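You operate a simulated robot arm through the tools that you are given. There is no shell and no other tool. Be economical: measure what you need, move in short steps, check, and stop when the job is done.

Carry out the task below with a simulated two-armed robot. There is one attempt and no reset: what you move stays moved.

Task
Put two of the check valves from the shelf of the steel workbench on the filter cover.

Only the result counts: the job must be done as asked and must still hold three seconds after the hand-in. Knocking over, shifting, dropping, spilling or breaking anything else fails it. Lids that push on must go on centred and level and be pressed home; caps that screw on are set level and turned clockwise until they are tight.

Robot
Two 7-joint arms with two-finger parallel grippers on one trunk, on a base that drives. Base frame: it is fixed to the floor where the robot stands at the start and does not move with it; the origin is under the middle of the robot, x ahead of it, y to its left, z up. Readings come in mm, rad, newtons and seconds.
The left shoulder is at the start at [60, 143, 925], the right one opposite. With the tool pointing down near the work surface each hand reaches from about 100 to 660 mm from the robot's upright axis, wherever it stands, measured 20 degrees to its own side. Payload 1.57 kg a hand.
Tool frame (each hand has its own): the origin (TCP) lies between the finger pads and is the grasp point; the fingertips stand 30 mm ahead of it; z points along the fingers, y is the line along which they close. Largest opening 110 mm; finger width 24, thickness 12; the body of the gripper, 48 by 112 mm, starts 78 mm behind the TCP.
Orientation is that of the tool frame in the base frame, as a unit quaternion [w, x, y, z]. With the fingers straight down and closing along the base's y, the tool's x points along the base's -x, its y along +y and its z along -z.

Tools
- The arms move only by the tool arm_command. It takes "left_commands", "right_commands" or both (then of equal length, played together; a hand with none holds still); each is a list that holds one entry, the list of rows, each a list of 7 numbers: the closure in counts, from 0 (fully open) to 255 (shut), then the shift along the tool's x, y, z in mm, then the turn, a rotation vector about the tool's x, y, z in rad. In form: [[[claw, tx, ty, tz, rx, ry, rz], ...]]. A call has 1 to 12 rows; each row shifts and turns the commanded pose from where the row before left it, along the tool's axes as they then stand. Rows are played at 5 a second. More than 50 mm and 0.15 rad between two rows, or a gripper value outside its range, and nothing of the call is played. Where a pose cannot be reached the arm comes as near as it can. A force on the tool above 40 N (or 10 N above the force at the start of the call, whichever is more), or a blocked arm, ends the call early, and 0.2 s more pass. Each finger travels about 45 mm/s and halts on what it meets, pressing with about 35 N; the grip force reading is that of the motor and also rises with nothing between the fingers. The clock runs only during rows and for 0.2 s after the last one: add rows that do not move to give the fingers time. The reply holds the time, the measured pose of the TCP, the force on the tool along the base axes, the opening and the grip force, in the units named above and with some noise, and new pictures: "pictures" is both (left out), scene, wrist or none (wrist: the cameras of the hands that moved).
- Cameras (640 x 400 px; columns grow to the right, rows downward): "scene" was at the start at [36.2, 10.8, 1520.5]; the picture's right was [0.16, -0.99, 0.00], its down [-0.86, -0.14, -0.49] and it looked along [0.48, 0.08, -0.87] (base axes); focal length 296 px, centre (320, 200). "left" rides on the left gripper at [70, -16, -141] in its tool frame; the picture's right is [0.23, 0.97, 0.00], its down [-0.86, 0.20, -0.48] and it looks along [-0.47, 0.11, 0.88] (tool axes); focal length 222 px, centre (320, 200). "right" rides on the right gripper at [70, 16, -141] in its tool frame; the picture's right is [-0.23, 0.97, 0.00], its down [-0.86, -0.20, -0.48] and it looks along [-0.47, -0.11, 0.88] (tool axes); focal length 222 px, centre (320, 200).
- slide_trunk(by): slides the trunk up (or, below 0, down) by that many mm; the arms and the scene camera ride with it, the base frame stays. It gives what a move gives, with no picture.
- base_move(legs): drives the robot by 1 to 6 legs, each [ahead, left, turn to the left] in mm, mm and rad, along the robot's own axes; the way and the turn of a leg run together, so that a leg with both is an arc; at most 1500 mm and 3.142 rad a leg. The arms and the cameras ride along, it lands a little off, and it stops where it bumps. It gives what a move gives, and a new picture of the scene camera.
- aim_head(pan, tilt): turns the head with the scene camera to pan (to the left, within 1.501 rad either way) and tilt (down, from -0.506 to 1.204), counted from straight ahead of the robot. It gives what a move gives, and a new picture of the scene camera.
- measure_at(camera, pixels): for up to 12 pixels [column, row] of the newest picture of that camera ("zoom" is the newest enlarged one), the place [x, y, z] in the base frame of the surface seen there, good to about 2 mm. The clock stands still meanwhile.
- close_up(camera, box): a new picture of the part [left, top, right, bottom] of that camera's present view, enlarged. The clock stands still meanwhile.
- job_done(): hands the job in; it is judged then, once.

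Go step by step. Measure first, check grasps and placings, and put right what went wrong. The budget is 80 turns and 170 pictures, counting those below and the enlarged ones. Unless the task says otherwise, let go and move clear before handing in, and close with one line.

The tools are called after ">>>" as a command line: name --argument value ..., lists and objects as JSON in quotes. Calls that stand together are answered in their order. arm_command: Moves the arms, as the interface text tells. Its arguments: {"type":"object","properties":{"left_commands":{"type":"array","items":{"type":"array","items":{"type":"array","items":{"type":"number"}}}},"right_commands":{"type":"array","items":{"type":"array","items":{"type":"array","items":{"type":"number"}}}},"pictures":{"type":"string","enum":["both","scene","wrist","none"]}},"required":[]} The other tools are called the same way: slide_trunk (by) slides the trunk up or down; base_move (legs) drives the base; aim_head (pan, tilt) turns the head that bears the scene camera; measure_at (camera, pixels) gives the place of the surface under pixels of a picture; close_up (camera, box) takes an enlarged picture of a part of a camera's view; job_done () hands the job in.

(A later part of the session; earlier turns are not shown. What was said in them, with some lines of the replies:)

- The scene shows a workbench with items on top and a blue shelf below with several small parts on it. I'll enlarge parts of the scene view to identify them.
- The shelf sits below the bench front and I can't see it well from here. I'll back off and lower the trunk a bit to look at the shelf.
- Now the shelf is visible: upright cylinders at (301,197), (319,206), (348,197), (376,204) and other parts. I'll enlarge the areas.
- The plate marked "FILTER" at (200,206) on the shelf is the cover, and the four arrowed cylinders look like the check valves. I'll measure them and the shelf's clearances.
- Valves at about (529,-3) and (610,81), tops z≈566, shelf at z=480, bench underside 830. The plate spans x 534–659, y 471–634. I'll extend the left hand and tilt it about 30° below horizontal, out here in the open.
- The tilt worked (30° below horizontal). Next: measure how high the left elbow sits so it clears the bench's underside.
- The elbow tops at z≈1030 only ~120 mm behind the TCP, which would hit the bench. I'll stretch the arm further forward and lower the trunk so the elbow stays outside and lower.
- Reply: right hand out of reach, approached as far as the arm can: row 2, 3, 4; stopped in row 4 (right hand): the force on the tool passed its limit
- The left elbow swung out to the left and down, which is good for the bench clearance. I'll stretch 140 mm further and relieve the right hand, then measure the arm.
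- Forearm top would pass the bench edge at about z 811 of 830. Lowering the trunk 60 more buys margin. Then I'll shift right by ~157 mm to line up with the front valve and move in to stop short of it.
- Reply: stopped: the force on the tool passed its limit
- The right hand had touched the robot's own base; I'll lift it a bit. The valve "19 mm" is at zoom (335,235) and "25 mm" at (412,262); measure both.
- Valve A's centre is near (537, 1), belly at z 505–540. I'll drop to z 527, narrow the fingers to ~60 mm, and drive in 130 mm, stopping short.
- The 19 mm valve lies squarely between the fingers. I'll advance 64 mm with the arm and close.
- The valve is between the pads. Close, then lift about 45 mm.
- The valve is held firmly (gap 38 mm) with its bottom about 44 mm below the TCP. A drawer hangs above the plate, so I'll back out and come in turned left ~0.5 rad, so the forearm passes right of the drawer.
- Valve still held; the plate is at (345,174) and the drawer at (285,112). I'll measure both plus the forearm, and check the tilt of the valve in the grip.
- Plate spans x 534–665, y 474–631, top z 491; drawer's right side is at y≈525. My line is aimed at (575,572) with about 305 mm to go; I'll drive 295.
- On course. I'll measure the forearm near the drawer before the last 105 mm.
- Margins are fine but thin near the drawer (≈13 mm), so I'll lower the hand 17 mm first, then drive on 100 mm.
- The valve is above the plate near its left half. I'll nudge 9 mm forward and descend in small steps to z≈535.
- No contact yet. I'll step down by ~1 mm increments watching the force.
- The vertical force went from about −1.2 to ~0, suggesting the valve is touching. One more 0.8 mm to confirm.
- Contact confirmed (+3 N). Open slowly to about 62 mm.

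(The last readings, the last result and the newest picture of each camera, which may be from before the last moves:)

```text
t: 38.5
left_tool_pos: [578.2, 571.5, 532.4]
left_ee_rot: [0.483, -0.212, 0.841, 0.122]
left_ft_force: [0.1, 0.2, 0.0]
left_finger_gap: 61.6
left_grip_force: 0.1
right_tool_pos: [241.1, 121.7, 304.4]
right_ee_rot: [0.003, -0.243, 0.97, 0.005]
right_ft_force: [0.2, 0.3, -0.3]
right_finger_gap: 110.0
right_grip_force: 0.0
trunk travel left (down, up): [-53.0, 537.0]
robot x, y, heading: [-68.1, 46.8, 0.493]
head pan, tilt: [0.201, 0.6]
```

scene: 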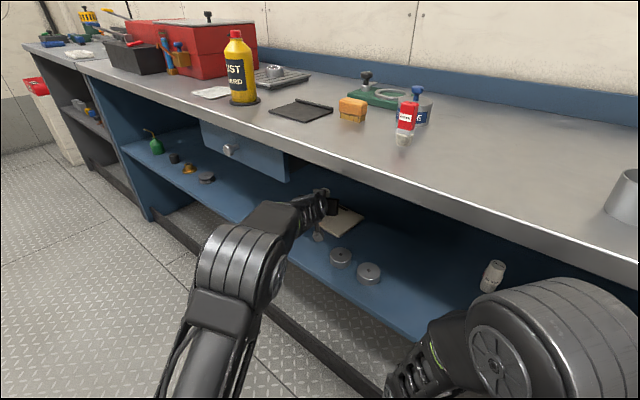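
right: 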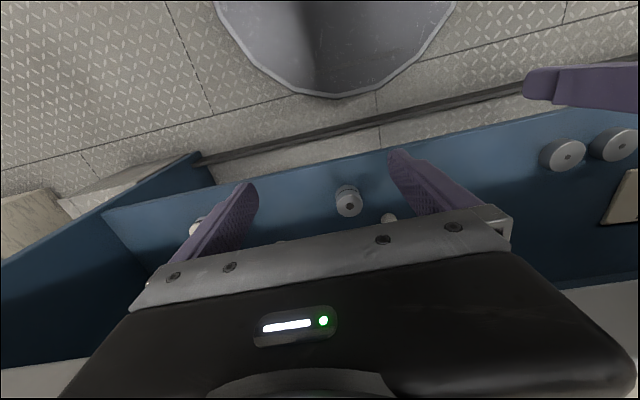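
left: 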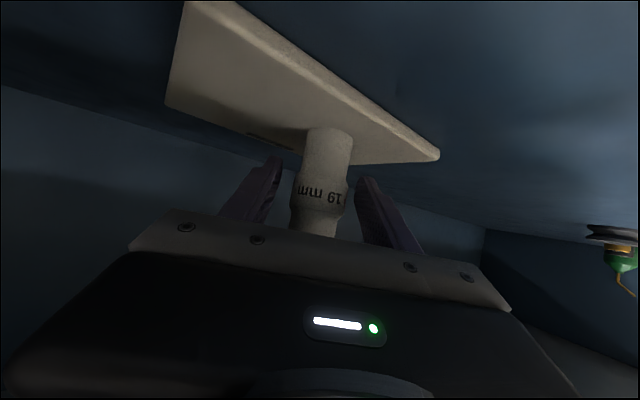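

Released and the valve stands. Back straight out 80, raise the hand, then back out fully.

>>> base_move --legs '[[-85, 0, 0]]'

>>> arm_command --left_commands '[[[112, -13, 0, -7.5, 0, 0, 0], [112, -13, 0, -7.5, 0, 0, 0]]]' --pictures "wrist"

```text
t: 39.5
left_tool_pos: [502.1, 535.0, 533.1]
left_ee_rot: [0.482, -0.214, 0.841, 0.123]
left_ft_force: [0.5, -1.1, 0.3]
left_finger_gap: 61.5
left_grip_force: 0.0
right_tool_pos: [166.3, 81.3, 303.7]
right_ee_rot: [0.003, -0.244, 0.97, 0.004]
right_ft_force: [0.9, -0.4, 0.0]
right_finger_gap: 110.0
right_grip_force: 0.1
trunk travel left (down, up): [-53.0, 537.0]
robot x, y, heading: [-140.8, 10.7, 0.5]
head pan, tilt: [0.201, 0.6]
```

scene: 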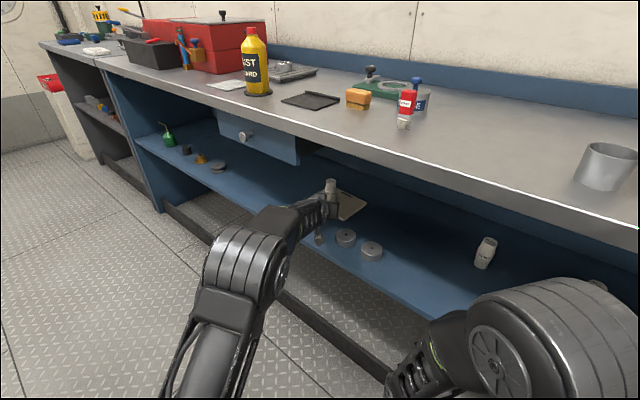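

```text
t: 40.1
left_tool_pos: [500.7, 534.2, 562.5]
left_ee_rot: [0.483, -0.215, 0.84, 0.123]
left_ft_force: [0.2, -1.4, 0.7]
left_finger_gap: 61.7
left_grip_force: 0.1
right_tool_pos: [166.5, 81.3, 304.2]
right_ee_rot: [0.002, -0.245, 0.969, 0.004]
right_ft_force: [0.4, 0.3, -0.3]
right_finger_gap: 110.1
right_grip_force: 0.0
trunk travel left (down, up): [-53.0, 537.0]
robot x, y, heading: [-142.3, 8.9, 0.5]
head pan, tilt: [0.201, 0.6]
```

left: 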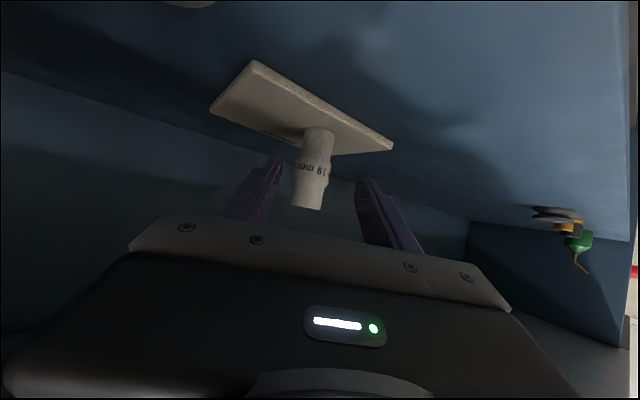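

First valve stands on the plate. Now back out, straighten up, and line up with the 25 mm valve at about (616, 79).

>>> base_move --legs '[[-400, 0, 0], [0, 0, -0.5], [0, 109, 0], [60, 0, 0]]'

>>> close_up --camera "left" --box '[140, 60, 460, 260]'

```text
t: 45.4
left_tool_pos: [380.6, 90.9, 561.7]
left_ee_rot: [0.499, -0.005, 0.867, 0.003]
left_ft_force: [-1.2, 1.0, 0.0]
left_finger_gap: 61.7
left_grip_force: 0.1
right_tool_pos: [-127.0, -150.7, 304.3]
right_ee_rot: [0.004, -0.004, 1.0, 0.004]
right_ft_force: [-0.2, 0.3, -0.8]
right_finger_gap: 110.1
right_grip_force: 0.0
trunk travel left (down, up): [-53.0, 537.0]
robot x, y, heading: [-429.8, -71.6, 0.013]
head pan, tilt: [0.201, 0.6]
```

scene: 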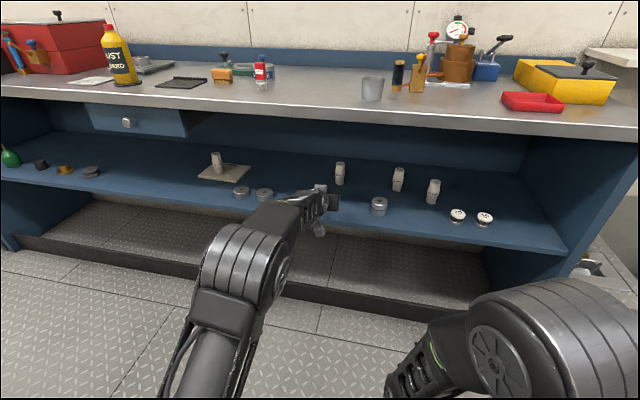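

```text
2.00 times, centred on (300, 160) of left
```

zoom: 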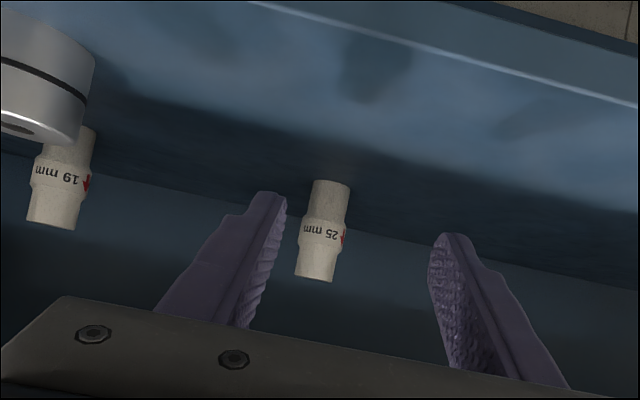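

The 25 mm valve at zoom (322,230) is slightly off centre to the right side (−y). Measure it.

>>> measure_at --camera "zoom" --pixels '[[331, 190], [322, 232], [316, 275], [303, 230], [342, 237]]'

```text
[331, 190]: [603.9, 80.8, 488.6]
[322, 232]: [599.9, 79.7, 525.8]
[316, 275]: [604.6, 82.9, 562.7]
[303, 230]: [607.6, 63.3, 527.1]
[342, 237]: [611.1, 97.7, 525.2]
```

Centre ≈ (617, 81). Shift the hand 12 mm to −y, drop to z 526 and drive in 165.

>>> arm_command --left_commands '[[[112, 15.5, -6, 9, 0, 0, 0], [112, 15.5, -6, 9, 0, 0, 0], [112, 0, 0, 0, 0, 0, 0]]]' --pictures "none"

>>> base_move --legs '[[165, 0, -0.01]]'

>>> close_up --camera "left" --box '[140, 60, 460, 260]'

```text
t: 46.2
left_tool_pos: [382.0, 78.5, 525.9]
left_ee_rot: [0.498, -0.004, 0.867, 0.001]
left_ft_force: [-0.1, 0.1, 0.0]
left_finger_gap: 61.8
left_grip_force: 0.1
right_tool_pos: [-126.2, -151.0, 304.0]
right_ee_rot: [0.004, -0.004, 1.0, 0.003]
right_ft_force: [-0.7, 0.4, -0.3]
right_finger_gap: 110.1
right_grip_force: 0.1
trunk travel left (down, up): [-53.0, 537.0]
robot x, y, heading: [-432.6, -77.6, 0.012]
head pan, tilt: [0.201, 0.6]
```

```text
t: 47.7
left_tool_pos: [552.2, 71.4, 526.6]
left_ee_rot: [0.498, 0.001, 0.867, -0.001]
left_ft_force: [-0.2, 0.5, 0.9]
left_finger_gap: 61.6
left_grip_force: 0.0
right_tool_pos: [41.8, -155.0, 304.3]
right_ee_rot: [0.004, 0.002, 1.0, 0.003]
right_ft_force: [1.0, -0.3, -0.1]
right_finger_gap: 109.9
right_grip_force: 0.0
trunk travel left (down, up): [-53.0, 537.0]
robot x, y, heading: [-263.7, -71.1, -0.002]
head pan, tilt: [0.201, 0.6]
```

scene: 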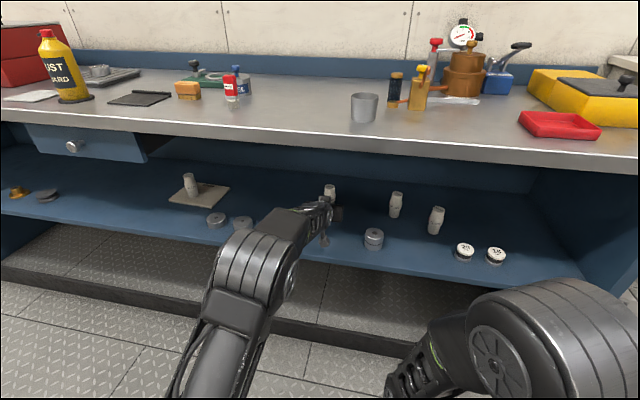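

```text
2.00 times, centred on (300, 160) of left
```

zoom: 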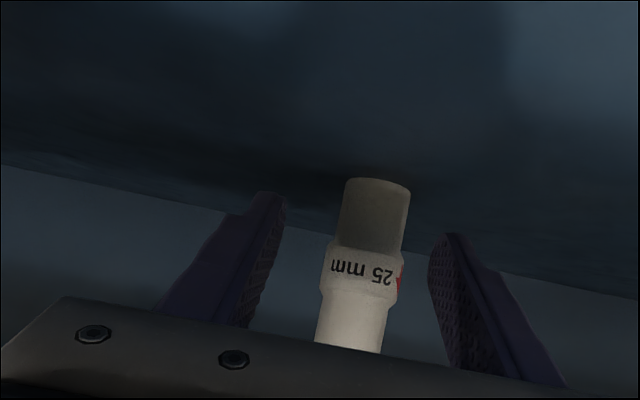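

Needs +9.5 mm in y, then 64 mm forward. Shift, then drive 55.

>>> arm_command --left_commands '[[[112, 0, 9.5, 0, 0, 0, 0], [112, 0, 0, 0, 0, 0, 0]]]' --pictures "none"

>>> base_move --legs '[[50, 0, 0]]'

>>> close_up --camera "left" --box '[140, 60, 460, 260]'

```text
t: 48.3
left_tool_pos: [552.6, 80.1, 524.7]
left_ee_rot: [0.497, 0.0, 0.868, 0.0]
left_ft_force: [-0.5, -0.1, 0.4]
left_finger_gap: 61.7
left_grip_force: 0.1
right_tool_pos: [41.8, -155.0, 305.2]
right_ee_rot: [0.004, 0.001, 1.0, 0.003]
right_ft_force: [-0.5, -0.4, -0.4]
right_finger_gap: 110.0
right_grip_force: 0.1
trunk travel left (down, up): [-53.0, 537.0]
robot x, y, heading: [-264.3, -72.8, 0.002]
head pan, tilt: [0.201, 0.6]
```

```text
t: 49.2
left_tool_pos: [601.9, 79.6, 526.6]
left_ee_rot: [0.499, 0.0, 0.867, 0.0]
left_ft_force: [-0.6, 0.2, 0.6]
left_finger_gap: 61.8
left_grip_force: 0.0
right_tool_pos: [92.3, -155.7, 303.7]
right_ee_rot: [0.003, 0.002, 1.0, 0.003]
right_ft_force: [0.2, 0.7, -0.7]
right_finger_gap: 109.9
right_grip_force: 0.0
trunk travel left (down, up): [-53.0, 537.0]
robot x, y, heading: [-215.8, -71.2, 0.003]
head pan, tilt: [0.201, 0.6]
```

scene: 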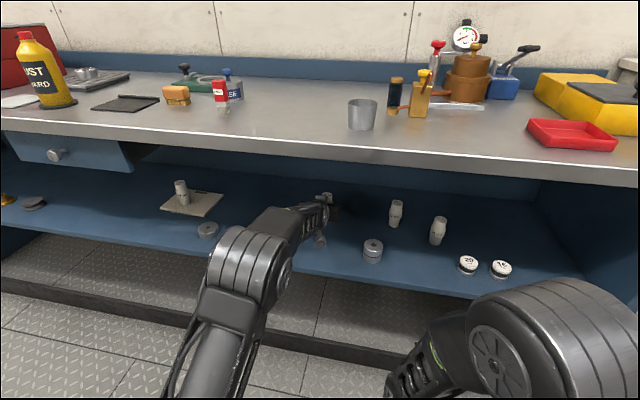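

```text
2.00 times, centred on (300, 160) of left
```

zoom: 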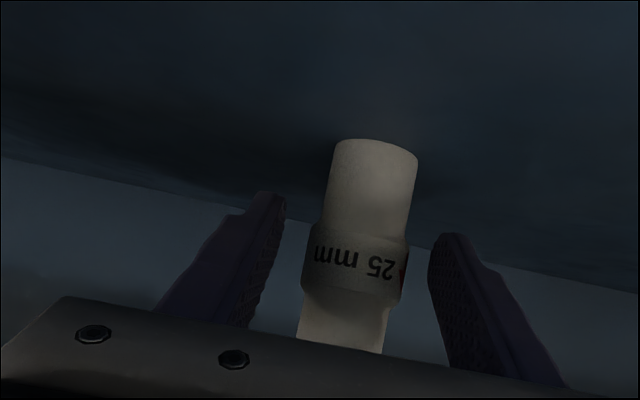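

Centred. Advance 15 mm, close and lift.

>>> arm_command --left_commands '[[[112, -7.5, 1.5, 13, 0, 0, 0], [112, 0, 0, 0, 0, 0, 0], [160, 0, 0, 0, 0, 0, 0], [220, 0, 0, 0, 0, 0, 0], [220, 0, 0, 0, 0, 0, 0], [220, 0, 0, 0, 0, 0, 0]]]' --pictures "none"

>>> arm_command --left_commands '[[[220, -8.7, 0, -5, 0, 0, 0], [220, -8.7, 0, -5, 0, 0, 0], [220, -8.7, 0, -5, 0, 0, 0], [220, -8.7, 0, -5, 0, 0, 0], [220, 0, 0, 0, 0, 0, 0]]]' --pictures "wrist"

```text
t: 50.6
left_tool_pos: [618.3, 79.8, 525.4]
left_ee_rot: [0.499, 0.0, 0.867, 0.0]
left_ft_force: [-0.3, -1.3, -0.2]
left_finger_gap: 38.3
left_grip_force: 34.8
right_tool_pos: [91.7, -155.2, 304.6]
right_ee_rot: [0.003, 0.002, 1.0, 0.004]
right_ft_force: [0.1, -0.7, 0.0]
right_finger_gap: 109.9
right_grip_force: 0.2
trunk travel left (down, up): [-53.0, 537.0]
robot x, y, heading: [-214.1, -75.1, -0.003]
head pan, tilt: [0.201, 0.6]
```

```text
t: 51.8
left_tool_pos: [616.1, 80.6, 565.8]
left_ee_rot: [0.498, 0.0, 0.867, 0.0]
left_ft_force: [0.5, 0.2, -0.8]
left_finger_gap: 38.0
left_grip_force: 35.4
right_tool_pos: [91.6, -153.7, 304.6]
right_ee_rot: [0.003, 0.002, 1.0, 0.004]
right_ft_force: [0.8, -0.8, -0.1]
right_finger_gap: 110.0
right_grip_force: 0.0
trunk travel left (down, up): [-53.0, 537.0]
robot x, y, heading: [-208.9, -72.2, 0.001]
head pan, tilt: [0.201, 0.6]
```

left: 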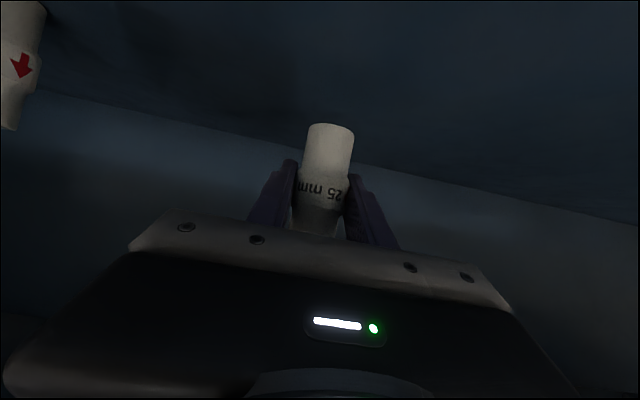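

Held. Same route: back out, turn left 0.5, and line up for a spot at (612, 505) beside the first valve.

>>> base_move --legs '[[-380, 0, 0], [0, 0, 0.5], [206, -222, 0]]'

>>> close_up --camera "left" --box '[140, 60, 460, 260]'

```text
t: 57.3
left_tool_pos: [357.4, 377.2, 565.4]
left_ee_rot: [0.483, -0.214, 0.84, 0.122]
left_ft_force: [-0.3, 0.1, -0.5]
left_finger_gap: 37.6
left_grip_force: 35.4
right_tool_pos: [7.5, -80.7, 304.1]
right_ee_rot: [0.003, -0.244, 0.97, 0.003]
right_ft_force: [-0.7, -0.5, -0.2]
right_finger_gap: 109.9
right_grip_force: 0.1
trunk travel left (down, up): [-53.0, 537.0]
robot x, y, heading: [-302.8, -157.0, 0.497]
head pan, tilt: [0.201, 0.6]
```

scene: 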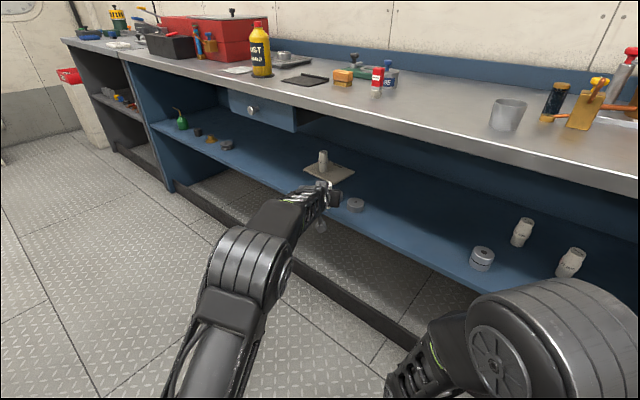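

```text
2.00 times, centred on (300, 160) of left
```

zoom: 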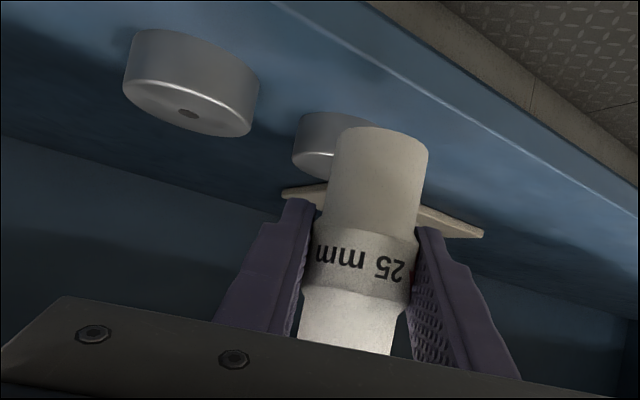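

Line is 9 mm left of wanted. Raise 10 mm to clear the discs (tops 505), shift right 9 and drive 270.

>>> arm_command --left_commands '[[[220, -8.7, 0, -5, 0, 0, 0], [220, 0, 0, 0, 0, 0, 0]]]' --pictures "none"

>>> base_move --legs '[[200, -9, 0]]'

>>> close_up --camera "left" --box '[140, 60, 460, 260]'

```text
t: 57.9
left_tool_pos: [355.8, 376.3, 575.6]
left_ee_rot: [0.483, -0.214, 0.84, 0.123]
left_ft_force: [-0.1, -0.7, -0.3]
left_finger_gap: 38.2
left_grip_force: 34.8
right_tool_pos: [8.0, -81.1, 303.7]
right_ee_rot: [0.002, -0.244, 0.97, 0.005]
right_ft_force: [0.2, 0.3, -0.4]
right_finger_gap: 110.0
right_grip_force: 0.0
trunk travel left (down, up): [-53.0, 537.0]
robot x, y, heading: [-301.9, -155.7, 0.498]
head pan, tilt: [0.201, 0.6]
```

```text
t: 59.5
left_tool_pos: [536.1, 459.5, 574.4]
left_ee_rot: [0.482, -0.213, 0.841, 0.123]
left_ft_force: [0.0, -0.4, 0.4]
left_finger_gap: 38.1
left_grip_force: 34.7
right_tool_pos: [186.2, 3.6, 304.9]
right_ee_rot: [0.003, -0.242, 0.97, 0.004]
right_ft_force: [-0.4, 0.4, 0.7]
right_finger_gap: 109.9
right_grip_force: 0.0
trunk travel left (down, up): [-53.0, 537.0]
robot x, y, heading: [-122.2, -68.7, 0.496]
head pan, tilt: [0.201, 0.6]
```

scene: 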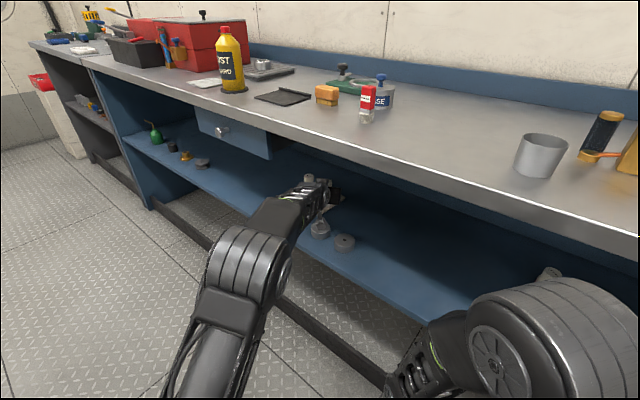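

```text
2.00 times, centred on (300, 160) of left
```

zoom: 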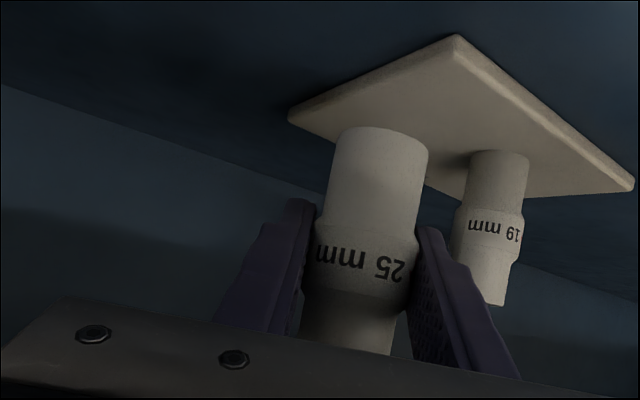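

The 19 mm valve stands to the left, out of the way. 88 mm forward and 4 left remain; drive 82.

>>> base_move --legs '[[82, 4, 0]]'

>>> arm_command --left_commands '[[[220, 8.7, 0, 5, 0, 0, 0], [220, 8.7, 0, 5, 0, 0, 0], [220, 0, 0, 0, 0, 0, 0]]]' --pictures "none"

>>> close_up --camera "left" --box '[140, 60, 460, 260]'

```text
t: 60.5
left_tool_pos: [606.3, 499.8, 575.1]
left_ee_rot: [0.483, -0.212, 0.841, 0.121]
left_ft_force: [-0.7, -1.3, -0.1]
left_finger_gap: 37.8
left_grip_force: 35.1
right_tool_pos: [255.4, 45.5, 304.1]
right_ee_rot: [0.003, -0.242, 0.97, 0.004]
right_ft_force: [1.0, 0.2, 0.4]
right_finger_gap: 110.3
right_grip_force: 0.0
trunk travel left (down, up): [-53.0, 537.0]
robot x, y, heading: [-49.0, -26.6, 0.494]
head pan, tilt: [0.201, 0.6]
```

scene: 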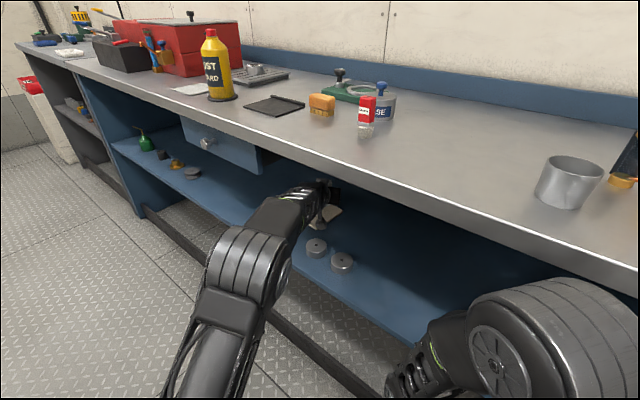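

```text
t: 61.3
left_tool_pos: [606.7, 501.8, 556.5]
left_ee_rot: [0.483, -0.212, 0.84, 0.123]
left_ft_force: [-0.1, 0.1, -1.2]
left_finger_gap: 37.9
left_grip_force: 35.2
right_tool_pos: [254.6, 44.8, 304.6]
right_ee_rot: [0.003, -0.241, 0.97, 0.003]
right_ft_force: [-0.5, 0.6, -0.5]
right_finger_gap: 110.1
right_grip_force: 0.0
trunk travel left (down, up): [-53.0, 537.0]
robot x, y, heading: [-52.0, -31.0, 0.49]
head pan, tilt: [0.201, 0.6]
```

```text
2.00 times, centred on (300, 160) of left
```

zoom: 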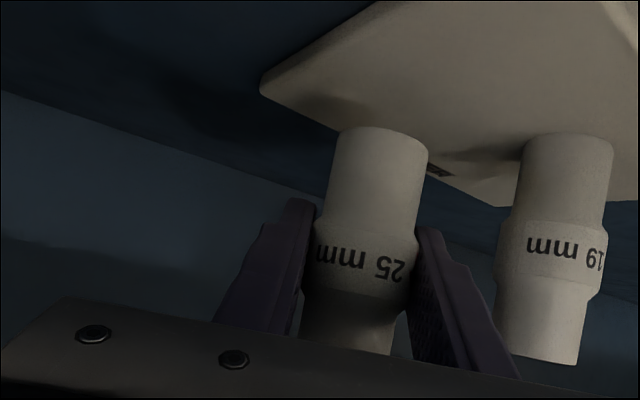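

Over the plate with clear space on both sides. Descend 19 mm to z≈537, then small steps.

>>> arm_command --left_commands '[[[220, 5.2, 0, 3, 0, 0, 0], [220, 5.2, 0, 3, 0, 0, 0], [220, 4.3, 0, 2.5, 0, 0, 0], [220, 1.8, 0, 1, 0, 0, 0], [220, 0, 0, 0, 0, 0, 0]]]' --pictures "none"

>>> arm_command --left_commands '[[[220, 0.9, 0, 0.5, 0, 0, 0], [220, 0, 0, 0, 0, 0, 0]]]' --pictures "none"

>>> arm_command --left_commands '[[[220, 0.7, 0, 0.4, 0, 0, 0], [220, 0, 0, 0, 0, 0, 0]]]' --pictures "none"

```text
t: 62.5
left_tool_pos: [607.2, 501.6, 535.3]
left_ee_rot: [0.482, -0.211, 0.842, 0.12]
left_ft_force: [0.8, -0.5, -0.5]
left_finger_gap: 38.0
left_grip_force: 35.2
right_tool_pos: [254.6, 45.1, 304.1]
right_ee_rot: [0.003, -0.242, 0.97, 0.004]
right_ft_force: [0.5, 0.0, 0.8]
right_finger_gap: 110.1
right_grip_force: 0.1
trunk travel left (down, up): [-53.0, 537.0]
robot x, y, heading: [-54.0, -29.2, 0.488]
head pan, tilt: [0.201, 0.6]
```

```text
t: 63.1
left_tool_pos: [605.0, 499.7, 534.8]
left_ee_rot: [0.484, -0.212, 0.84, 0.122]
left_ft_force: [0.2, 0.4, 2.7]
left_finger_gap: 38.0
left_grip_force: 34.8
right_tool_pos: [254.9, 45.2, 305.4]
right_ee_rot: [0.003, -0.242, 0.97, 0.005]
right_ft_force: [-0.2, 0.0, -0.5]
right_finger_gap: 110.0
right_grip_force: 0.0
trunk travel left (down, up): [-53.0, 537.0]
robot x, y, heading: [-51.2, -26.2, 0.492]
head pan, tilt: [0.201, 0.6]
```

```text
t: 63.7
left_tool_pos: [605.9, 501.0, 536.0]
left_ee_rot: [0.485, -0.211, 0.84, 0.121]
left_ft_force: [-0.8, -0.8, 5.0]
left_finger_gap: 38.1
left_grip_force: 34.7
right_tool_pos: [256.4, 44.5, 303.5]
right_ee_rot: [0.004, -0.243, 0.97, 0.004]
right_ft_force: [1.0, -0.9, 0.5]
right_finger_gap: 110.0
right_grip_force: 0.1
trunk travel left (down, up): [-53.0, 537.0]
robot x, y, heading: [-51.3, -28.4, 0.495]
head pan, tilt: [0.201, 0.6]
```

Contact (+5 N). Open gently to ~58 mm.

>>> arm_command --left_commands '[[[160, 0, 0, 0, 0, 0, 0], [150, 0, 0, 0, 0, 0, 0], [135, 0, 0, 0, 0, 0, 0], [118, 0, 0, 0, 0, 0, 0], [118, 0, 0, 0, 0, 0, 0]]]' --pictures "wrist"

```text
t: 64.9
left_tool_pos: [605.5, 499.8, 534.3]
left_ee_rot: [0.484, -0.211, 0.841, 0.122]
left_ft_force: [-0.3, -1.1, 0.4]
left_finger_gap: 58.9
left_grip_force: 0.1
right_tool_pos: [254.8, 44.0, 304.1]
right_ee_rot: [0.002, -0.241, 0.97, 0.003]
right_ft_force: [0.1, 0.5, 0.1]
right_finger_gap: 109.9
right_grip_force: 0.0
trunk travel left (down, up): [-53.0, 537.0]
robot x, y, heading: [-51.3, -21.8, 0.496]
head pan, tilt: [0.201, 0.6]
```

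left: 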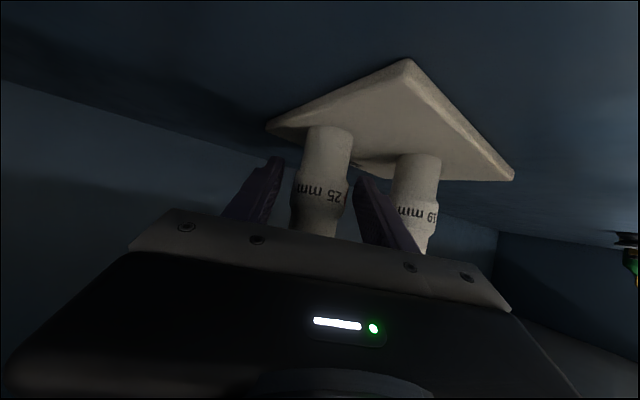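

Both valves stand on the plate. Back straight out 85, raise, and then out fully.

>>> base_move --legs '[[-90, 0, 0]]'

>>> arm_command --left_commands '[[[118, -13, 0, -7.5, 0, 0, 0], [118, -13, 0, -7.5, 0, 0, 0]]]' --pictures "none"

>>> base_move --legs '[[-330, 0, 0]]'

>>> close_up --camera "scene" --box '[260, 120, 420, 220]'

```text
t: 66.0
left_tool_pos: [525.4, 458.8, 534.7]
left_ee_rot: [0.482, -0.212, 0.841, 0.121]
left_ft_force: [0.8, -0.3, -0.7]
left_finger_gap: 59.2
left_grip_force: 0.1
right_tool_pos: [177.1, 3.2, 304.1]
right_ee_rot: [0.002, -0.242, 0.97, 0.003]
right_ft_force: [0.6, 0.4, -0.1]
right_finger_gap: 109.8
right_grip_force: 0.1
trunk travel left (down, up): [-53.0, 537.0]
robot x, y, heading: [-132.2, -72.4, 0.494]
head pan, tilt: [0.201, 0.6]
```

scene: 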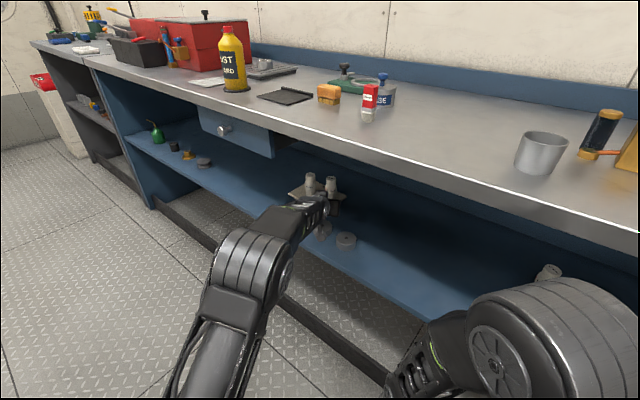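

```text
t: 66.6
left_tool_pos: [524.3, 459.6, 565.1]
left_ee_rot: [0.483, -0.212, 0.841, 0.122]
left_ft_force: [-0.9, 0.8, -0.5]
left_finger_gap: 59.0
left_grip_force: 0.0
right_tool_pos: [176.2, 2.7, 304.3]
right_ee_rot: [0.003, -0.243, 0.97, 0.003]
right_ft_force: [0.4, 0.1, -0.4]
right_finger_gap: 109.7
right_grip_force: 0.1
trunk travel left (down, up): [-53.0, 537.0]
robot x, y, heading: [-129.3, -72.6, 0.493]
head pan, tilt: [0.201, 0.6]
```

```text
t: 68.8
left_tool_pos: [232.1, 304.1, 563.7]
left_ee_rot: [0.483, -0.213, 0.841, 0.122]
left_ft_force: [-0.1, -0.1, 0.0]
left_finger_gap: 59.0
left_grip_force: 0.0
right_tool_pos: [-116.4, -154.3, 304.6]
right_ee_rot: [0.003, -0.244, 0.97, 0.004]
right_ft_force: [-0.3, -1.4, 0.9]
right_finger_gap: 110.0
right_grip_force: 0.1
trunk travel left (down, up): [-53.0, 537.0]
robot x, y, heading: [-423.9, -227.8, 0.496]
head pan, tilt: [0.201, 0.6]
```

scene: 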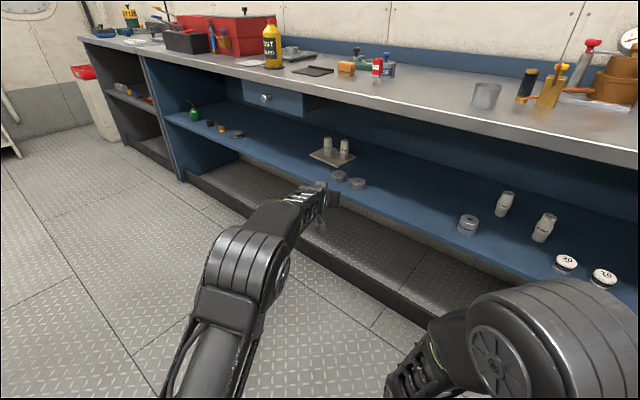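

```text
4.00 times, centred on (340, 170) of scene
```

zoom: 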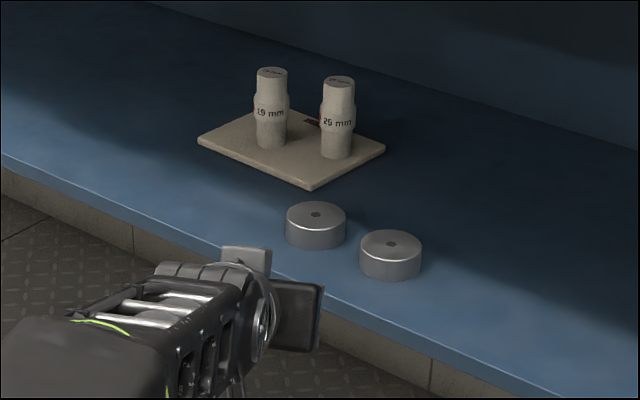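

Both valves stand upright on the plate marked FILTER (zoom 270,110 and 337,118). Nothing else on the shelf has moved, and the hand is clear, so I'm handing in.

>>> job_done

```text
The job is handed in.
```

I put the 19 mm and 25 mm check valves upright on the filter cover on the shelf, let go, and moved clear before handing in. I took the arrow-marked cylinders for the check valves, and the plate marked FILTER for the cover.
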